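You operate a simulated robot arm through the tools that you are given. There is no shell and no other tool. Be economical: measure what you need, move in short steps, check, and stop when the job is done.

Carry out the task below with a simulated robot arm. There is one attempt and no reset: what you move stays moved.

TASK
Take the seeds box and leave it on the cream note. Then put the green tea cup from the wooden tray on the drip tray.

It is judged by the outcome, as a careful person would: the job done as asked, and still so three seconds after it is handed in. It fails if anything else is knocked over, pushed out of place, dropped, spilled or broken.

THE ROBOT
A 6-joint arm with a two-finger parallel gripper, fixed in place. Base frame: the origin is at the foot of the arm, x ahead of it, y to its left, z up; the work surface is at about z = 750. Lengths are in mm, angles in rad, forces in N, time in s.
With the tool pointing down near the work surface it reaches from about 180 to 640 mm from the base axis. Its first joint turns from -1.152 to 1.152 rad. Payload 2.7 kg.
Tool frame: the origin (TCP) lies between the finger pads and is the grasp point; the fingertips stand 23 mm ahead of it; z points along the fingers, y is the line along which they close. The gripper opens to 94 mm. The fingers are 38 mm wide and 10 mm thick; the gripper's body (54 by 96 mm) begins 39 mm behind the TCP.
Orientation is that of the tool frame in the base frame, as a unit quaternion [x, y, z, w]. With the fingers straight down and closing along the base's y, the tool's x points along the base's -x, its y along +y and its z along -z.

THE INTERFACE
- The arm moves only by the tool jog_arm. Its argument "commands" is one flat list of numbers, 7 for each row, row after row: the turn, a rotation vector about the base's x, y, z in rad, then the shift along the base's x, y, z in mm, then the finger opening in mm, from 0 to 94. In form: [wx, wy, wz, dx, dy, dz, fingers, wx, wy, wz, dx, dy, dz, fingers, ...]. A call has 1 to 20 rows; each row shifts and turns the commanded pose from where the row before left it. A row lasts 0.2 s, in which the tool goes at most 50 mm and 0.15 rad; a call with a longer step from one row to the next is refused whole, and so is a gripper value outside its range. A pose out of reach is approached as far as the arm can. The call stops where the force on the tool passes 40 N (or 10 N more than at its start, if that is more) or the arm is blocked; 0.2 s more then pass. The fingers move at their own pace (about 45 mm/s each) and stop on an object; they squeeze with about 32 N. The grip force told is the motor's: it shows also when the fingers shut on nothing. Time passes only in rows, and 0.2 s behind the last, so rows that do not move let the fingers close. It gives the time, the measured TCP pose, the force on the tool (base axes), the opening and the grip force at its end, in the units of the frame above (readings bear some noise).
- Cameras (640 x 400 px; columns grow to the right, rows downward): "scene" is fixed at [74.8, -435.5, 1402.2]; the picture's right is [0.75, -0.66, 0.00], its down [-0.40, -0.45, -0.80] and it looks along [0.52, 0.60, -0.60] (base axes); focal length 351 px, centre (320, 200). "wrist" rides on the gripper at [-39, 0, -44] in the tool frame; the picture's right is [0.00, -1.00, 0.00], its down [0.97, 0.00, -0.24] and it looks along [0.24, 0.00, 0.97] (tool axes); focal length 218 px, centre (320, 200).
- camera(camera): a new picture of that camera. No time passes.
- locate(camera, pixels): for up to 12 pixels [column, row] of the newest picture of that camera ("zoom" is the newest enlarged one), the place [x, y, z] in the base frame of the surface seen there, good to about 2 mm. No time passes.
- inspect(camera, box): a new picture of the part [left, top, right, bottom] of that camera's present view, enlarged. No time passes.
- sign_off(): hands the job in; it is judged then, once.

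Work in short steps. Measure before you move; look again where a grasp or a placing could have gone wrong, and mend it. You have 80 turns and 54 pictures in all, the two below and enlarged ones among them. Open the gripper and draw the arm clear of the work before you hand the job in, unless the task says otherwise; then end with one line.

The tools are called as name(argument=value, ...) on one line, values as JSON. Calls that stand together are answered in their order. jog_arm: Moves the arm, as the interface text tells. Its arguments: {"type":"object","properties":{"commands":{"type":"array","items":{"type":"number"}}},"required":["commands"]} The other tools are called the same way: camera (camera) takes a picture; locate (camera, pixels) gives the place of the surface under pixels of a picture; inspect (camera, box) takes an enlarged picture of a part of a camera's view; sign_off () hands the job in.

At the start:

```text
t: 0.0
tcp_pos: [338.1, 168.6, 1018.6]
tool_rot: [-0.001, 1.0, 0.001, 0.001]
contact_force: [0.4, 0.4, 0.7]
finger_gap: 94.0
gripper_force: 0.1
```

scene: 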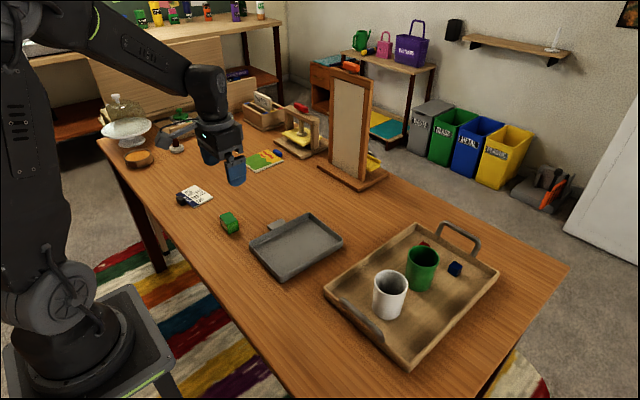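
wrist: 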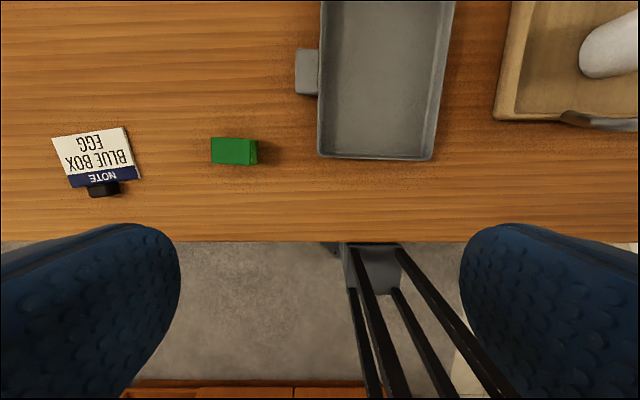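

The pictures show the green block, a note, the drip tray and the wooden tray. I enlarge the relevant parts to identify the seeds box and the cream note.

inspect(camera="scene", box=[90, 80, 410, 280])

inspect(camera="scene", box=[230, 200, 550, 400])

inspect(camera="scene", box=[160, 140, 320, 240])

```text
2.00 times, centred on (250, 180) of scene
```

zoom: 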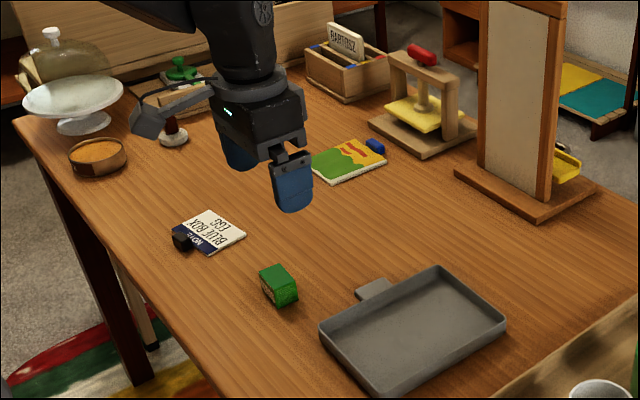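

```text
2.00 times, centred on (390, 300) of scene
```

zoom: 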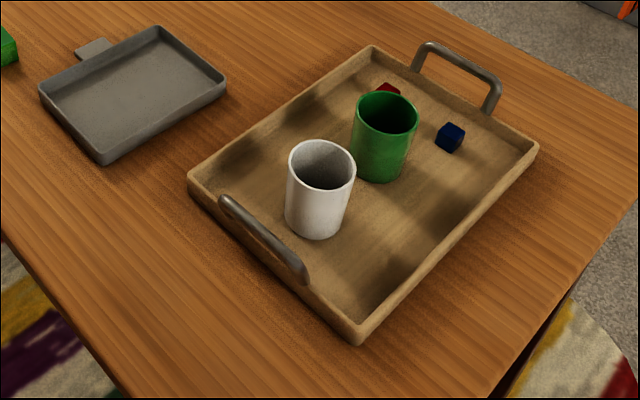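

```text
4.00 times, centred on (240, 190) of scene
```

zoom: 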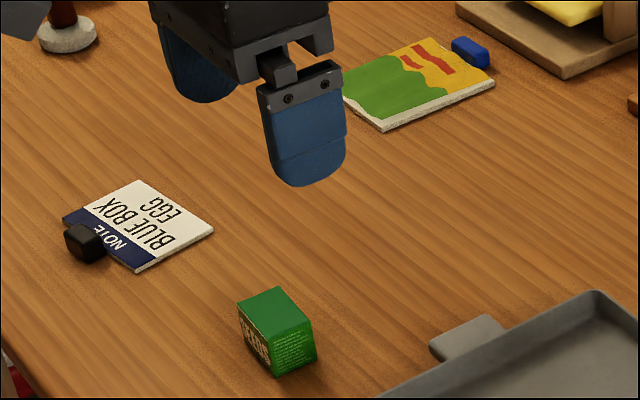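

The green box carries a label on its side. I read it closer, look at the blocks on the wooden tray, and locate the parts.

inspect(camera="scene", box=[206, 200, 254, 240])

inspect(camera="wrist", box=[40, 100, 280, 240])

locate(camera="wrist", pixels=[[212, 138], [248, 138], [212, 162], [250, 164], [230, 150], [54, 138], [124, 127], [134, 170], [70, 187], [102, 188], [95, 150]])

locate(camera="scene", pixels=[[405, 254], [437, 252], [422, 249], [421, 262], [422, 284], [390, 275], [389, 312], [455, 265], [423, 245], [298, 245], [280, 260], [445, 300]])

```text
10.00 times, centred on (230, 220) of scene
```

zoom: 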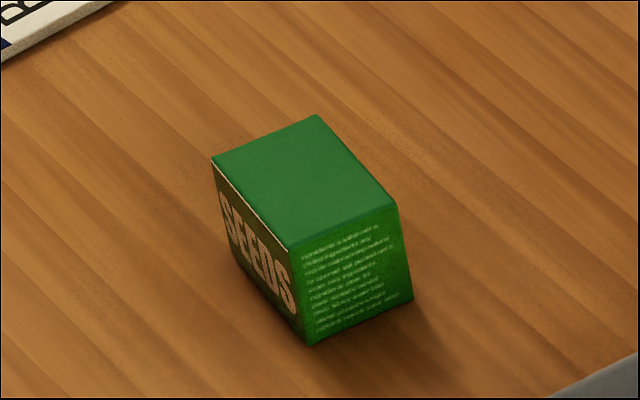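

```text
2.67 times, centred on (160, 170) of wrist
```

zoom: 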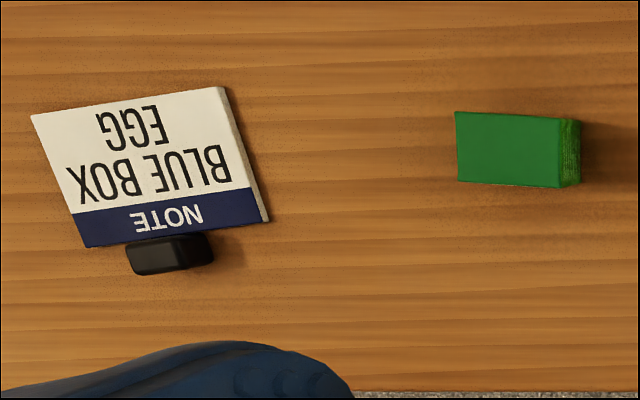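

```text
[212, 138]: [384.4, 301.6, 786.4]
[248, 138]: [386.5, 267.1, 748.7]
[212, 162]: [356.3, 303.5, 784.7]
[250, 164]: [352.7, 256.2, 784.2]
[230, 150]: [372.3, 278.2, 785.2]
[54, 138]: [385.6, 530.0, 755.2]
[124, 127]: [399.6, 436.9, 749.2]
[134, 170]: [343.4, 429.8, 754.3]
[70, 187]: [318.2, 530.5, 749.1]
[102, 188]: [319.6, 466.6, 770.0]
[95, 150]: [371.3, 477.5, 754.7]
```

```text
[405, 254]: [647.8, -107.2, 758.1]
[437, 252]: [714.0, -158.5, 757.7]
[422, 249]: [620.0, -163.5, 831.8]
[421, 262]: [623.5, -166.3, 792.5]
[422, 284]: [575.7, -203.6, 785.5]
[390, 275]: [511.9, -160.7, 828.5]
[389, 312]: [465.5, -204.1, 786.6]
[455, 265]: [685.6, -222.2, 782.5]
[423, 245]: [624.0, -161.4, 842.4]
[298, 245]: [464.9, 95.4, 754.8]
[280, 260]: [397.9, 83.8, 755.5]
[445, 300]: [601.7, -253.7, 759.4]
```

The box is labelled SEEDS: its top is about 30 x 46 mm at z 785, centred near (369, 279), yaw about -0.06. The note is centred near (362, 480). I go above the box with the gripper open.

jog_arm(commands=[0, 0, -0.06, 8, 28, -40, 94, 0, 0, 0, 8, 28, -40, 94, 0, 0, 0, 8, 27, -40, 94, 0, 0, 0, 7, 27, -40, 94, 0, 0, 0, 0, 0, 0, 94])

camera(camera="wrist")

locate(camera="scene", pixels=[[249, 244], [280, 279], [343, 240], [306, 214], [277, 222], [300, 242], [264, 244], [283, 272], [331, 240], [306, 220]])

```text
t: 1.2
tcp_pos: [368.3, 276.5, 859.8]
tool_rot: [0.029, 1.0, 0.001, 0.0]
contact_force: [0.0, -0.6, 0.7]
finger_gap: 93.8
gripper_force: 0.1
```

```text
46 pictures are left
```

wrist: 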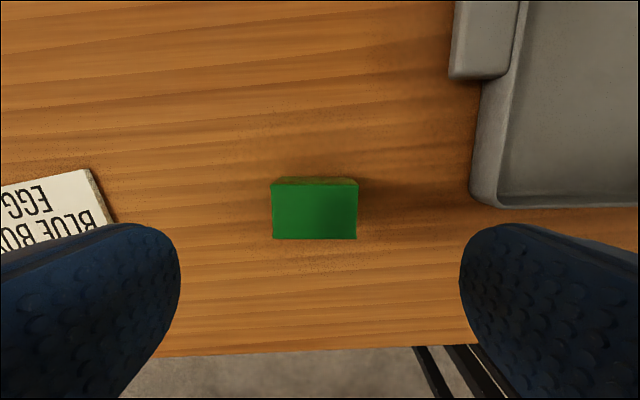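

```text
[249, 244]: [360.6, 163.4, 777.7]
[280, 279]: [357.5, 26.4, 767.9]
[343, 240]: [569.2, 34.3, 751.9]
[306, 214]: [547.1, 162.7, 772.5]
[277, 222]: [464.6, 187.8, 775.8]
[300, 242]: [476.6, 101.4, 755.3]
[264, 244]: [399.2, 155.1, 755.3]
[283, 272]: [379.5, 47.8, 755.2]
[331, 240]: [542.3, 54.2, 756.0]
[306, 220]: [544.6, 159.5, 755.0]
```

The box is square to the fingers and centred (columns 272–357). I descend to z≈777 and close.

jog_arm(commands=[0, 0, 0, 0, 2, -40, 94, 0, 0, 0, 0, 0, -30, 94, 0, 0, 0, 0, 0, -12, 94, 0, 0, 0, 0, 0, 0, 30, 0, 0, 0, 0, 0, 0, 20, 0, 0, 0, 0, 0, 0, 20, 0, 0, 0, 0, 0, 0, 20])

```text
t: 2.8
tcp_pos: [367.4, 281.5, 775.9]
tool_rot: [0.029, 1.0, 0.001, 0.001]
contact_force: [0.3, 0.7, 0.2]
finger_gap: 49.2
gripper_force: 31.3
```

Gripped at 49 mm. I lift 60 mm and carry over the note, to about (367, 480).

jog_arm(commands=[0, 0, 0, 0, 0, 30, 20, 0, 0, 0, 0, 0, 30, 20, 0, 0, 0, 0, 40, 0, 20, 0, 0, 0, 0, 40, 0, 20, 0, 0, 0, 0, 40, 0, 20, 0, 0, 0, 0, 40, 0, 20, 0, 0, 0, 0, 38, 0, 20, 0, 0, 0, 0, 0, 0, 20])

camera(camera="wrist")

camera(camera="scene")

```text
t: 4.6
tcp_pos: [368.4, 476.5, 834.6]
tool_rot: [0.028, 1.0, 0.001, 0.001]
contact_force: [0.0, 0.0, -1.1]
finger_gap: 20.0
gripper_force: 0.1
```

```text
45 pictures are left
```

wrist: 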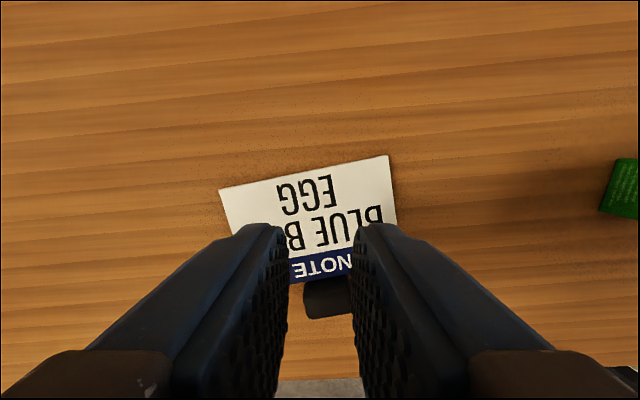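

```text
44 pictures are left
```

scene: 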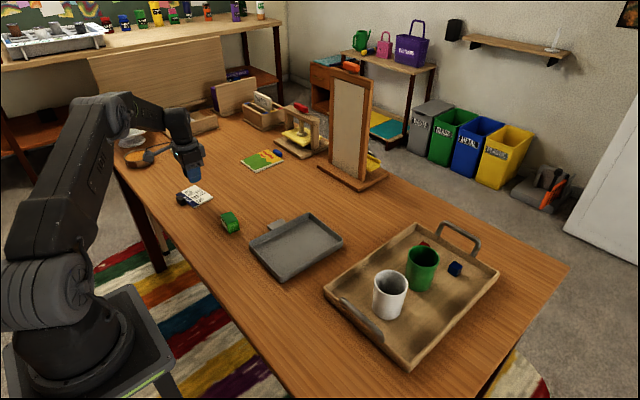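

The gap is 20 mm: the box slipped out and stands near where it was. I locate it from the present pictures.

inspect(camera="scene", box=[160, 160, 288, 240])

locate(camera="scene", pixels=[[221, 215], [232, 211], [239, 220], [228, 226], [230, 218], [230, 234], [222, 224], [240, 230]])

```text
5.00 times, centred on (224, 200) of scene
```

zoom: 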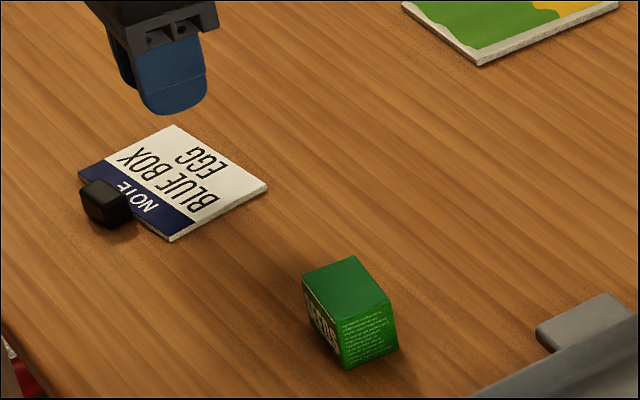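

```text
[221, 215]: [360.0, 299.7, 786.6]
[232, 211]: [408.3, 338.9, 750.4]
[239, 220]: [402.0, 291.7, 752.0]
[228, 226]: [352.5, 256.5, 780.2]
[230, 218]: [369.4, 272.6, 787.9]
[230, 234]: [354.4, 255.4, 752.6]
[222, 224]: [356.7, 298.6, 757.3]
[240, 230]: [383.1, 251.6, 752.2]
```

The box still stands near its old place, slightly moved. I raise and go back above it and look again to get its pose.

jog_arm(commands=[0, 0, 0, 0, -40, 20, 60, 0, 0, 0, 0, -40, 0, 94, 0, 0, 0, 0, -40, 0, 94, 0, 0, 0, 0, -40, 0, 94, 0, 0, 0, 0, -38, 0, 94, 0, 0, 0, 0, 0, 0, 94])

inspect(camera="wrist", box=[220, 130, 420, 255])

locate(camera="zoom", pixels=[[180, 150], [430, 150], [320, 220], [180, 300], [430, 300]])

```text
t: 6.0
tcp_pos: [369.4, 280.2, 857.4]
tool_rot: [0.029, 1.0, 0.001, 0.001]
contact_force: [-0.6, -0.2, 0.9]
finger_gap: 94.1
gripper_force: 0.0
```

```text
3.20 times, centred on (320, 192) of wrist
```

zoom: 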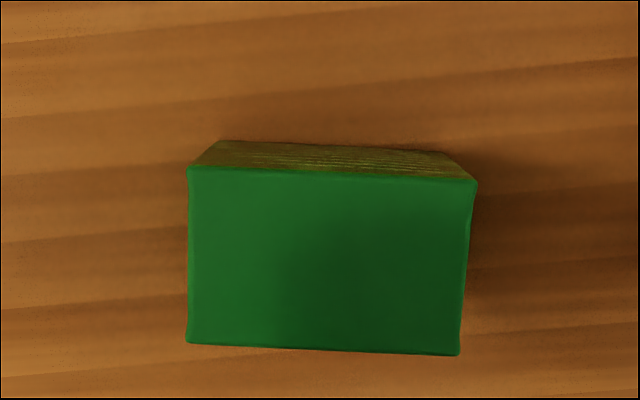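

```text
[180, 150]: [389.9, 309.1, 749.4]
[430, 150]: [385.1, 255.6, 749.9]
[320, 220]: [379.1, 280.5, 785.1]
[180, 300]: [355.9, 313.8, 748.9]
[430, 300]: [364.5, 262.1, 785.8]
```

The box is yawed a further -0.05 rad, centre about (371, 279). I align, descend, close with a longer settling, and try only a small slow lift.

jog_arm(commands=[0, 0, -0.05, 2, -1, -40, 94, 0, 0, 0, 0, 0, -30, 94, 0, 0, 0, 0, 0, -10, 94, 0, 0, 0, 0, 0, 0, 60, 0, 0, 0, 0, 0, 0, 10, 0, 0, 0, 0, 0, 0, 0, 0, 0, 0, 0, 0, 0, 0, 0, 0, 0, 0, 0, 0, 0, 0, 0, 0, 0, 0, 0, 0])

inspect(camera="scene", box=[190, 180, 270, 240])

jog_arm(commands=[0, 0, 0, 0, 0, 4, 0, 0, 0, 0, 0, 0, 4, 0, 0, 0, 0, 0, 0, 4, 0])

inspect(camera="scene", box=[190, 180, 270, 240])

```text
t: 8.0
tcp_pos: [372.2, 282.3, 776.0]
tool_rot: [0.054, 0.999, 0.001, 0.001]
contact_force: [0.5, 0.0, 0.4]
finger_gap: 49.1
gripper_force: 31.9
```

```text
6.67 times, centred on (230, 210) of scene
```

zoom: 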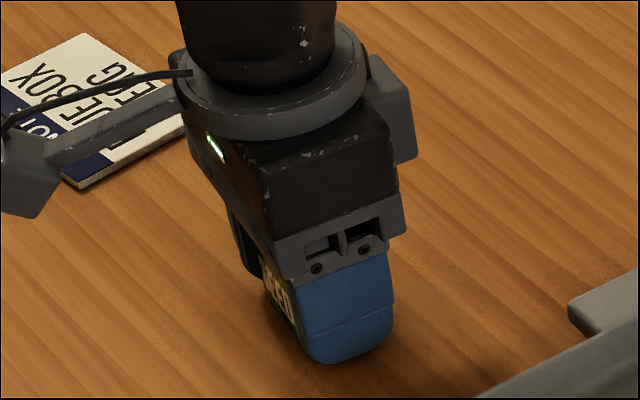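

```text
t: 8.8
tcp_pos: [370.6, 279.4, 787.7]
tool_rot: [0.054, 0.999, 0.0, 0.0]
contact_force: [-0.4, 0.4, -0.5]
finger_gap: 49.1
gripper_force: 31.6
```

```text
6.67 times, centred on (230, 210) of scene
```

zoom: 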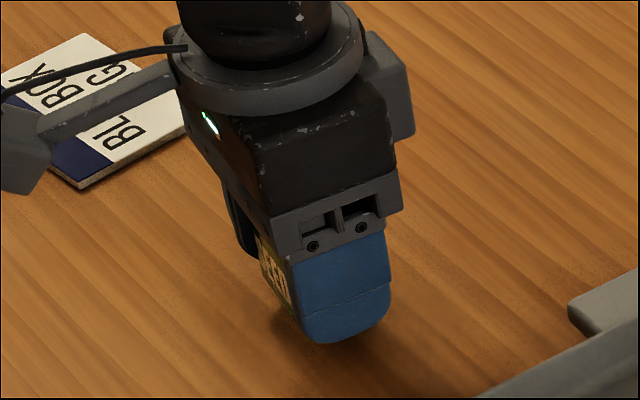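

The grip holds at 49 mm and the label has risen with the fingers. I lift a little more, gently, and check.

jog_arm(commands=[0, 0, 0, 0, 0, 5, 0, 0, 0, 0, 0, 0, 5, 0, 0, 0, 0, 0, 0, 5, 0, 0, 0, 0, 0, 0, 5, 0])

inspect(camera="scene", box=[190, 180, 270, 240])

```text
t: 9.8
tcp_pos: [371.5, 278.5, 808.0]
tool_rot: [0.054, 0.999, 0.001, 0.0]
contact_force: [0.4, 1.7, -0.2]
finger_gap: 49.2
gripper_force: 32.3
```

```text
6.67 times, centred on (230, 210) of scene
```

zoom: 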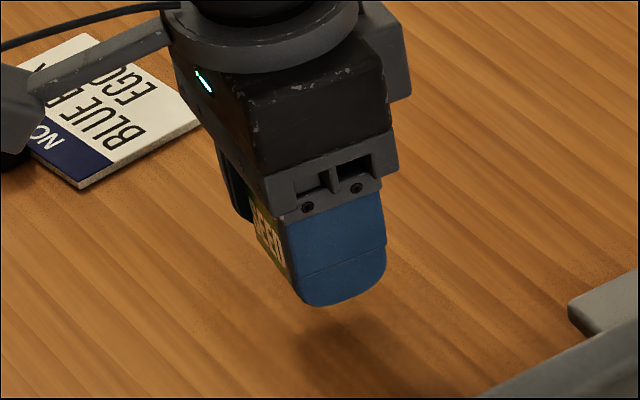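

The box is clear of the table. I carry it at this height toward the note at a slower pace.

jog_arm(commands=[0, 0, 0, 0, 10, 2, 0, 0, 0, 0, 0, 18, 2, 0, 0, 0, 0, 0, 20, 2, 0, 0, 0, 0, 0, 20, 2, 0, 0, 0, 0, 0, 20, 0, 0, 0, 0, 0, 0, 20, 0, 0, 0, 0, 0, 0, 20, 0, 0, 0, 0, 0, 0, 20, 0, 0, 0, 0, 0, -1, 20, 0, 0, 0, 0, 0, -1, 18, 0, 0, 0, 0, 0, -1, 10, 0, 0, 0, 0, 0, -1, 5, 0, 0, 0, 0, 0, 0, 0, 0, 0])

camera(camera="wrist")

inspect(camera="scene", box=[150, 140, 246, 212])

```text
t: 12.6
tcp_pos: [366.2, 479.7, 816.9]
tool_rot: [0.054, 0.999, 0.001, 0.001]
contact_force: [-0.3, 0.6, -0.6]
finger_gap: 49.1
gripper_force: 31.7
```

```text
38 pictures are left
```

wrist: 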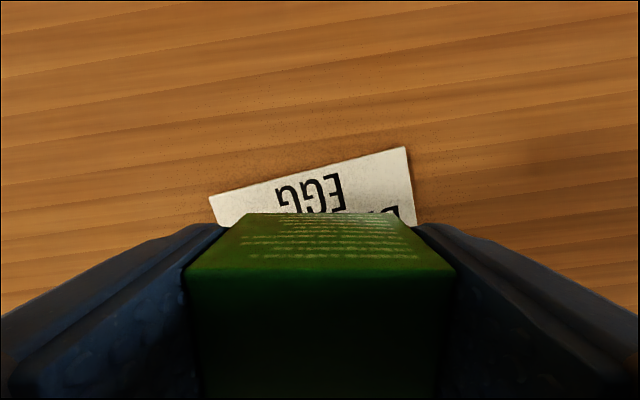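

```text
5.56 times, centred on (198, 176) of scene
```

zoom: 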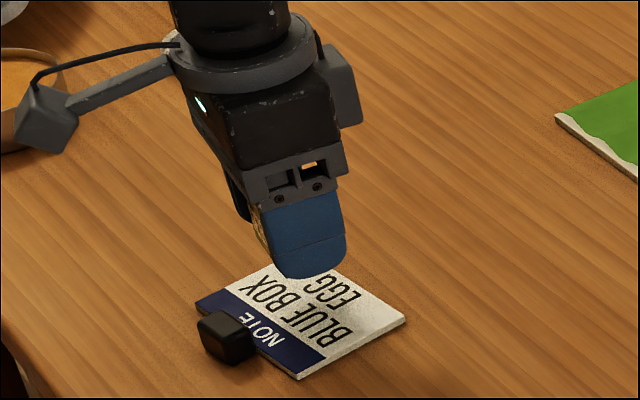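

Still held, over the middle of the note. I descend gently until the box sits on it (expected TCP z ≈ 781).

jog_arm(commands=[0, 0, 0, 0, 0, -10, 0, 0, 0, 0, 0, 0, -10, 0, 0, 0, 0, 0, 0, -6, 0, 0, 0, 0, 0, 0, -4, 0, 0, 0, 0, 0, 0, -3, 0, 0, 0, 0, 0, 0, -2, 0, 0, 0, 0, 0, 0, 0, 0])

inspect(camera="scene", box=[150, 140, 246, 212])

```text
t: 14.2
tcp_pos: [366.3, 481.5, 781.5]
tool_rot: [0.054, 0.999, 0.001, 0.001]
contact_force: [-0.5, 0.4, -0.4]
finger_gap: 49.3
gripper_force: 32.7
```

```text
5.56 times, centred on (198, 176) of scene
```

zoom: 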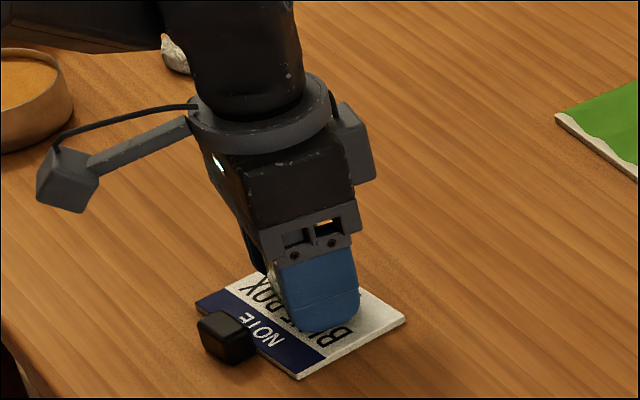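

No contact force yet; I go down 1 mm at a time a little more.

jog_arm(commands=[0, 0, 0, 0, 0, -1, 0, 0, 0, 0, 0, 0, 0, 0])

jog_arm(commands=[0, 0, 0, 0, 0, -1, 0, 0, 0, 0, 0, 0, 0, 0])

```text
t: 14.8
tcp_pos: [367.0, 480.7, 780.2]
tool_rot: [0.054, 0.999, 0.001, 0.001]
contact_force: [0.0, -0.2, 4.1]
finger_gap: 49.6
gripper_force: 32.0
```

```text
t: 15.4
tcp_pos: [366.7, 481.3, 779.6]
tool_rot: [0.054, 0.999, 0.002, 0.001]
contact_force: [-0.2, -1.4, 13.2]
finger_gap: 49.4
gripper_force: 32.0
```

Contact (13 N upward): the box is seated. I open the fingers slowly and then rise straight up.

jog_arm(commands=[0, 0, 0, 0, 0, 1, 50, 0, 0, 0, 0, 0, 0, 55, 0, 0, 0, 0, 0, 0, 65, 0, 0, 0, 0, 0, 0, 70, 0, 0, 0, 0, 0, 10, 70, 0, 0, 0, 0, 0, 20, 70, 0, 0, 0, 0, 0, 40, 70, 0, 0, 0, 0, 0, 50, 70, 0, 0, 0, 0, 0, 50, 94])

inspect(camera="scene", box=[150, 140, 246, 212])

camera(camera="wrist")

```text
t: 17.4
tcp_pos: [365.5, 478.1, 952.6]
tool_rot: [0.053, 0.999, 0.0, -0.001]
contact_force: [-0.3, -0.4, 0.3]
finger_gap: 93.9
gripper_force: 0.0
```

```text
5.56 times, centred on (198, 176) of scene
```

zoom: 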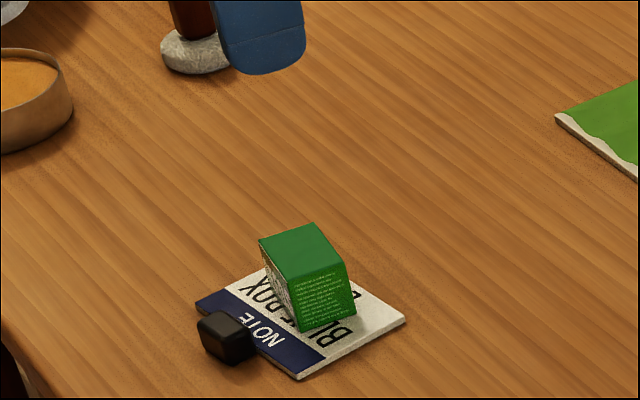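

```text
34 pictures are left
```

wrist: 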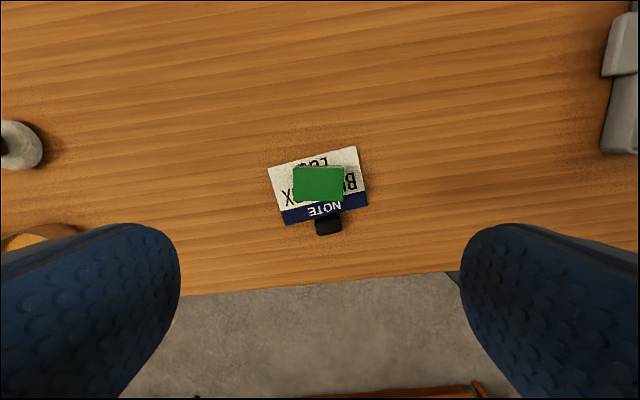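

The box stands on the note and nothing else moved. Next I measure the tall stand and the cup from the scene view before travelling.

locate(camera="scene", pixels=[[332, 70], [372, 80], [320, 172], [384, 178], [355, 188]])

jog_arm(commands=[0, 0, 0.11, 0, -40, 20, 94, 0, 0, 0, 0, -45, 10, 94, 0, 0, 0, 0, -45, 0, 94, 0, 0, 0, 0, -45, 0, 94, 0, 0, 0, 0, -45, 0, 94, 0, 0, 0, 0, -45, 0, 94, 0, 0, 0, 0, -45, 0, 94, 0, 0, 0, 0, -45, 0, 94, 0, 0, 0, 15, -45, 0, 94, 0, 0, 0, 20, -45, 0, 94, 0, 0, 0, 20, -45, 0, 94, 0, 0, 0, 20, -45, 0, 94, 0, 0, 0, 20, -45, 0, 94, 0, 0, 0, 20, -45, 0, 94, 0, 0, 0, 20, -35, 0, 94, 0, 0, 0, 20, 0, 0, 94, 0, 0, 0, 0, 0, 0, 94])

camera(camera="wrist")

```text
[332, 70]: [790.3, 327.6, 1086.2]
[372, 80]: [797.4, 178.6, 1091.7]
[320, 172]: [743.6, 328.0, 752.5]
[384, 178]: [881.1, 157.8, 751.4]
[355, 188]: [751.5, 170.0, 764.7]
```

```text
t: 21.0
tcp_pos: [521.4, -179.2, 982.1]
tool_rot: [-0.001, 1.0, 0.001, -0.001]
contact_force: [-0.6, 0.5, 0.2]
finger_gap: 93.9
gripper_force: 0.0
```

```text
33 pictures are left
```

wrist: 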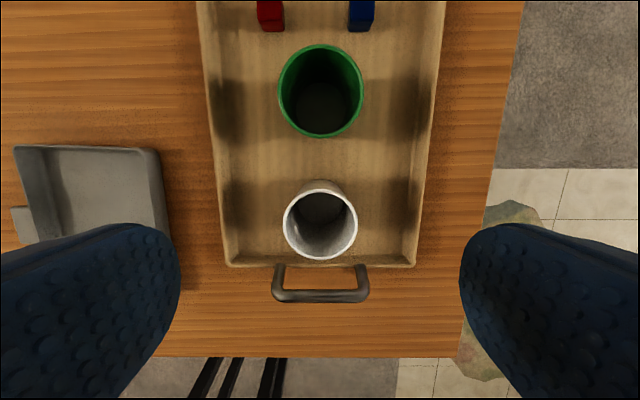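

Both cups look empty and upright. I measure the green cup's rim, the blocks and the tray walls.

locate(camera="wrist", pixels=[[280, 90], [362, 90], [321, 46], [321, 135], [320, 105], [270, 20], [362, 20], [215, 120], [428, 120], [321, 192], [321, 230], [240, 110]])

inspect(camera="wrist", box=[200, 0, 440, 150])

```text
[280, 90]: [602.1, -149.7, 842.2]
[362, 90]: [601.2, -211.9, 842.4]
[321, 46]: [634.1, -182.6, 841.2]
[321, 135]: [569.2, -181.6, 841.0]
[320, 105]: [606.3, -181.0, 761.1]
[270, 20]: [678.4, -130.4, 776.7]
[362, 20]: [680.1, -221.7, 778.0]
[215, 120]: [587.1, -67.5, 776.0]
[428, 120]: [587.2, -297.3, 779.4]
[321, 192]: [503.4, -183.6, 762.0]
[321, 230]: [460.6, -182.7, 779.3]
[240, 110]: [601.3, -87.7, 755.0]
```

```text
2.67 times, centred on (320, 75) of wrist
```

zoom: 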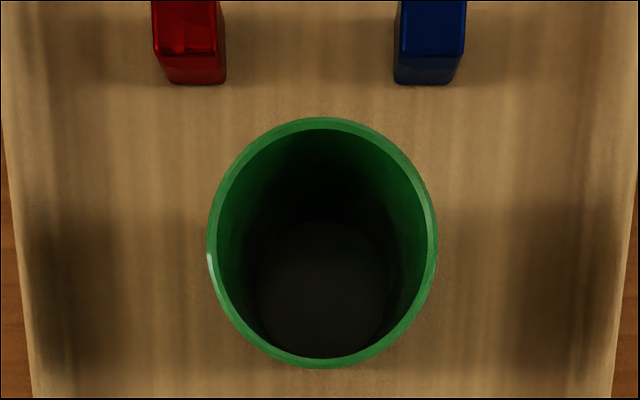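

The cup is centred at (602, -182), 65 mm across, rim z 842; blocks begin beyond x≈660. I lower to z≈890 first, then move out over the cup and check that the reach holds.

jog_arm(commands=[0, 0, 0, 10, -1, -30, 94, 0, 0, 0, 20, -1, -30, 94, 0, 0, 0, 20, -1, -30, 94, 0, 0, 0, 20, 0, 0, 94, 0, 0, 0, 11, 0, 0, 94, 0, 0, 0, 0, 0, 0, 94])

camera(camera="wrist")

```text
t: 22.4
tcp_pos: [602.9, -182.0, 890.7]
tool_rot: [-0.001, 1.0, 0.001, -0.001]
contact_force: [0.5, 0.0, 0.0]
finger_gap: 94.1
gripper_force: 0.1
```

```text
31 pictures are left
```

wrist: 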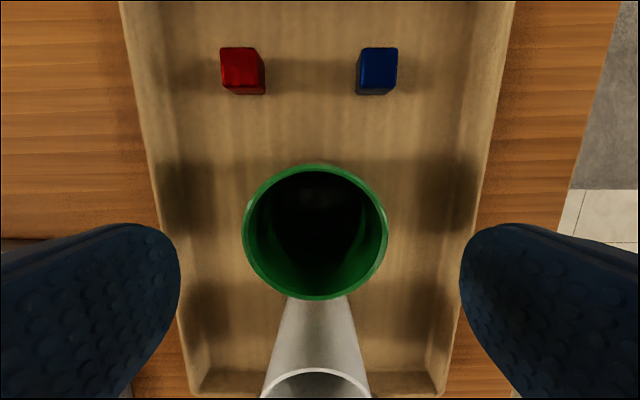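

Aligned (rim columns 243–388). I descend to z≈812 and close.

jog_arm(commands=[0, 0, 0, 0, 1, -25, 94, 0, 0, 0, 0, 0, -25, 94, 0, 0, 0, 0, 0, -20, 94, 0, 0, 0, 0, 0, -8, 94, 0, 0, 0, 0, 0, 0, 85, 0, 0, 0, 0, 0, 0, 75, 0, 0, 0, 0, 0, 0, 50, 0, 0, 0, 0, 0, 0, 0, 0, 0, 0, 0, 0, 0, 0, 0, 0, 0, 0, 0, 0, 0, 0, 0, 0, 0, 0, 0, 0])

inspect(camera="scene", box=[320, 180, 520, 380])

```text
t: 24.8
tcp_pos: [602.7, -180.6, 813.1]
tool_rot: [-0.001, 1.0, 0.001, 0.0]
contact_force: [0.0, 0.6, -0.3]
finger_gap: 67.0
gripper_force: 32.0
```

```text
2.00 times, centred on (420, 280) of scene
```

zoom: 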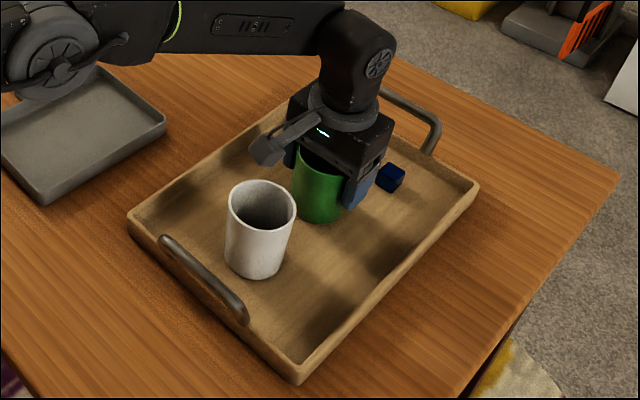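

Gripped at 67 mm. I lift slowly by 20 mm and check the hold.

jog_arm(commands=[0, 0, 0, 0, 0, 4, 0, 0, 0, 0, 0, 0, 4, 0, 0, 0, 0, 0, 0, 6, 0, 0, 0, 0, 0, 0, 6, 0])

inspect(camera="scene", box=[320, 180, 520, 380])

```text
t: 25.8
tcp_pos: [602.8, -182.9, 832.3]
tool_rot: [-0.001, 1.0, 0.001, 0.0]
contact_force: [0.6, 0.7, -1.9]
finger_gap: 67.0
gripper_force: 31.9
```

```text
2.00 times, centred on (420, 280) of scene
```

zoom: 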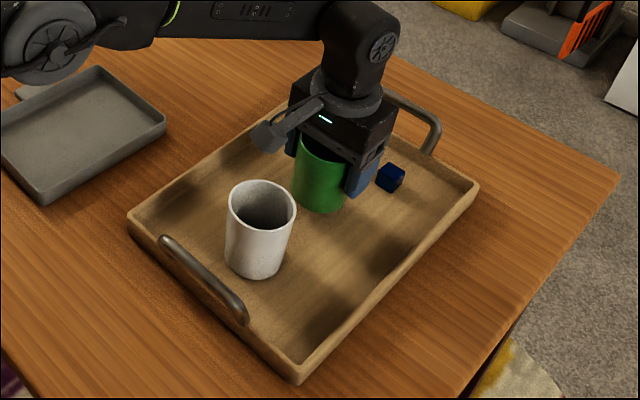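

The cup follows. I lift it to z≈877, then move in +y past the white cup and toward the drip tray's centre (465, 103).

jog_arm(commands=[0, 0, 0, 0, 0, 9, 0, 0, 0, 0, 0, 0, 9, 0, 0, 0, 0, 0, 0, 9, 0, 0, 0, 0, 0, 0, 9, 0, 0, 0, 0, 0, 0, 9, 0, 0, 0, 0, 0, 12, 0, 0, 0, 0, 0, 0, 20, 0, 0, 0, 0, 0, 0, 20, 0, 0, 0, 0, 0, 0, 20, 0, 0, 0, 0, 0, 0, 20, 0, 0, 0, 0, 0, -4, 20, 0, 0, 0, 0, 0, -10, 20, 0, 0])

jog_arm(commands=[0, 0, 0, -16, 19, 0, 0, 0, 0, 0, -17, 20, 0, 0, 0, 0, 0, -17, 20, 0, 0, 0, 0, 0, -17, 20, 0, 0, 0, 0, 0, -17, 20, 0, 0, 0, 0, 0, -17, 20, 0, 0, 0, 0, 0, -13, 18, 0, 0, 0, 0, 0, -9, 14, 0, 0, 0, 0, 0, 0, 0, 0, 0])

camera(camera="scene")

camera(camera="wrist")

```text
t: 28.4
tcp_pos: [590.0, -49.7, 878.7]
tool_rot: [-0.001, 1.0, 0.001, 0.0]
contact_force: [-0.8, -0.7, -1.7]
finger_gap: 67.1
gripper_force: 31.9
```

```text
t: 30.4
tcp_pos: [466.9, 101.4, 877.4]
tool_rot: [-0.001, 1.0, 0.0, 0.001]
contact_force: [0.4, 0.0, -2.4]
finger_gap: 67.2
gripper_force: 32.3
```

```text
28 pictures are left
```

scene: 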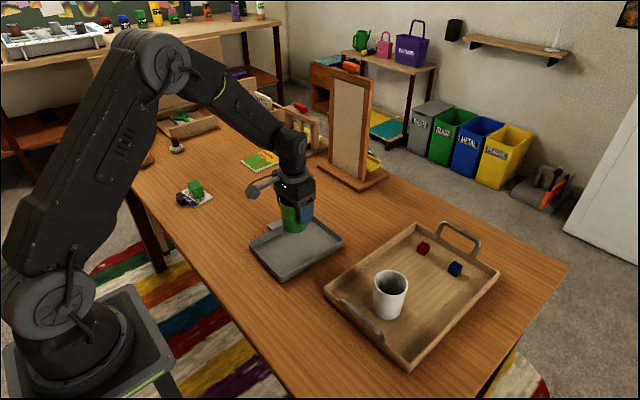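

```text
27 pictures are left
```

wrist: 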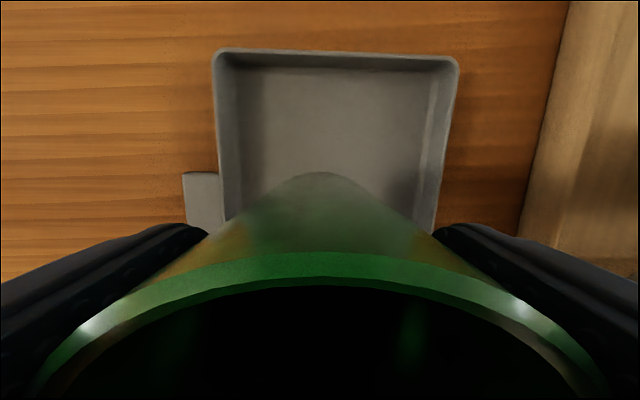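

The cup is over the drip tray. I check the tray walls' positions to centre it.

locate(camera="wrist", pixels=[[240, 180], [425, 180], [330, 72], [222, 180], [446, 180], [330, 54]])

locate(camera="scene", pixels=[[265, 262], [282, 273], [272, 266], [257, 250], [320, 252]])

```text
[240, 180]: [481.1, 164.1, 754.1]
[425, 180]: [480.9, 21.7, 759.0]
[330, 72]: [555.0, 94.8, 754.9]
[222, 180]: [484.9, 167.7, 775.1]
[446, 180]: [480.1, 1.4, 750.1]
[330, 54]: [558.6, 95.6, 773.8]
```

```text
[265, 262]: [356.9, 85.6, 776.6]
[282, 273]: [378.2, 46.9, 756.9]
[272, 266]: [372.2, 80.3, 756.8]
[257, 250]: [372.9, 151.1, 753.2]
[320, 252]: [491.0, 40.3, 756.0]
```

Tray interior spans x 365–555, y 22–164, so its centre is (460, 93). I shift there while descending toward z≈815.

jog_arm(commands=[0, 0, 0, -3, -4, -12, 0, 0, 0, 0, -3, -4, -14, 0, 0, 0, 0, 0, 0, -14, 0, 0, 0, 0, 0, 0, -10, 0, 0, 0, 0, 0, 0, -6, 0, 0, 0, 0, 0, 0, -4, 0, 0, 0, 0, 0, 0, -2, 0, 0, 0, 0, 0, 0, 0, 0])

jog_arm(commands=[0, 0, 0, 0, 0, -1, 0, 0, 0, 0, 0, 0, -1, 0, 0, 0, 0, 0, 0, 0, 0])

```text
t: 32.2
tcp_pos: [460.8, 93.7, 815.3]
tool_rot: [0.0, 1.0, 0.001, 0.001]
contact_force: [-1.2, 0.1, -1.8]
finger_gap: 66.9
gripper_force: 32.0
```

```text
t: 33.0
tcp_pos: [458.7, 93.5, 813.9]
tool_rot: [0.0, 1.0, 0.001, 0.0]
contact_force: [-1.3, 0.0, -2.3]
finger_gap: 67.1
gripper_force: 31.4
```

Still hanging (-2 N); I lower by single millimetres until contact.

jog_arm(commands=[0, 0, 0, 0, 0, -1, 0, 0, 0, 0, 0, 0, 0, 0])

jog_arm(commands=[0, 0, 0, 0, 0, -0.7, 0, 0, 0, 0, 0, 0, 0, 0])

```text
t: 33.6
tcp_pos: [458.4, 94.0, 812.7]
tool_rot: [-0.001, 1.0, 0.001, 0.0]
contact_force: [0.7, -0.1, -1.3]
finger_gap: 67.1
gripper_force: 32.6
```

```text
t: 34.2
tcp_pos: [459.9, 94.1, 812.9]
tool_rot: [-0.002, 1.0, 0.001, 0.001]
contact_force: [0.0, 0.5, -2.4]
finger_gap: 66.9
gripper_force: 31.6
```

jog_arm(commands=[0, 0, 0, 0, 0, -1, 0, 0, 0, 0, 0, 0, 0, 0])

inspect(camera="scene", box=[230, 170, 358, 290])

```text
t: 34.8
tcp_pos: [459.5, 93.9, 811.2]
tool_rot: [-0.001, 1.0, 0.001, 0.001]
contact_force: [-0.3, -0.2, 2.9]
finger_gap: 67.0
gripper_force: 32.2
```

```text
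3.33 times, centred on (294, 230) of scene
```

zoom: 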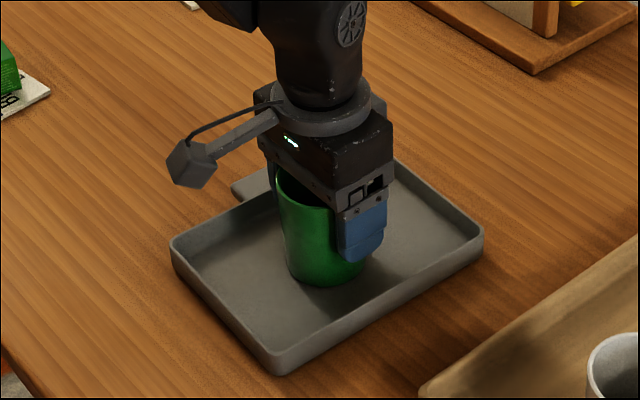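

The force turned to +2.9 N: the cup touches the tray floor. I open gently, rise straight up and retreat.

jog_arm(commands=[0, 0, 0, 0, 0, -0.3, 66, 0, 0, 0, 0, 0, 0, 72, 0, 0, 0, 0, 0, 0, 82, 0, 0, 0, 0, 0, 0, 90, 0, 0, 0, 0, 0, 10, 90, 0, 0, 0, 0, 0, 20, 90, 0, 0, 0, 0, 0, 30, 90, 0, 0, 0, 0, 0, 40, 90, 0, 0, 0, 0, 0, 45, 90, 0, 0, 0, -30, 0, 30, 90, 0, 0, 0, -40, 0, 10, 90, 0, 0, 0, -40, 0, 0, 90, 0, 0, 0, -40, 0, 0, 90, 0, 0, 0, 0, 0, 0, 90])

camera(camera="scene")

camera(camera="wrist")

```text
t: 37.8
tcp_pos: [308.4, 93.4, 996.0]
tool_rot: [-0.002, 1.0, 0.0, 0.001]
contact_force: [-0.4, -0.2, 0.8]
finger_gap: 90.2
gripper_force: 0.2
```

```text
25 pictures are left
```

scene: 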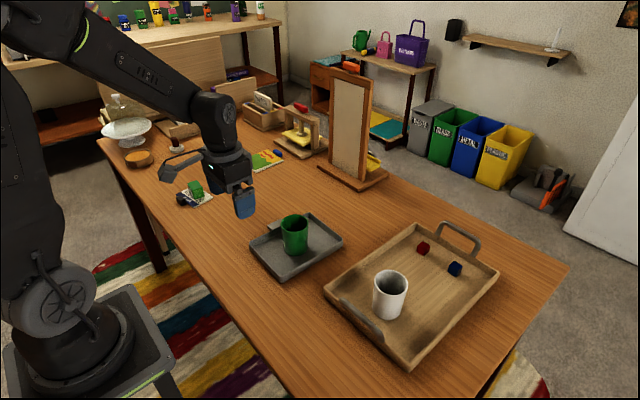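

```text
24 pictures are left
```

wrist: 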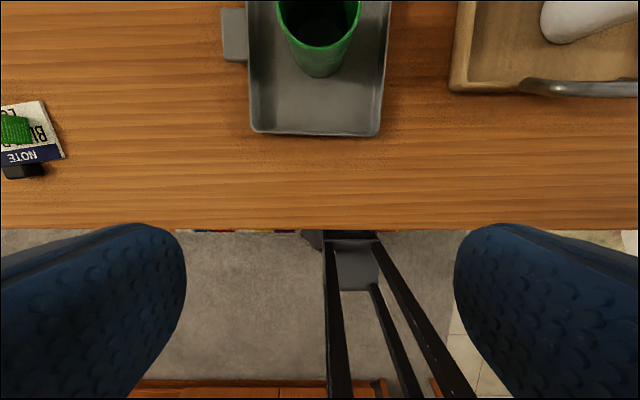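

The cup stands upright on the drip tray, the seeds box is on the note, and everything else is in place with the arm clear, so I hand the job in.

sign_off()

```text
The job is handed in.
```

The seeds box is on the cream note and the green tea cup is upright on the drip tray; nothing else was disturbed, though the box slipped from the first grasp and stayed upright almost where it had been.
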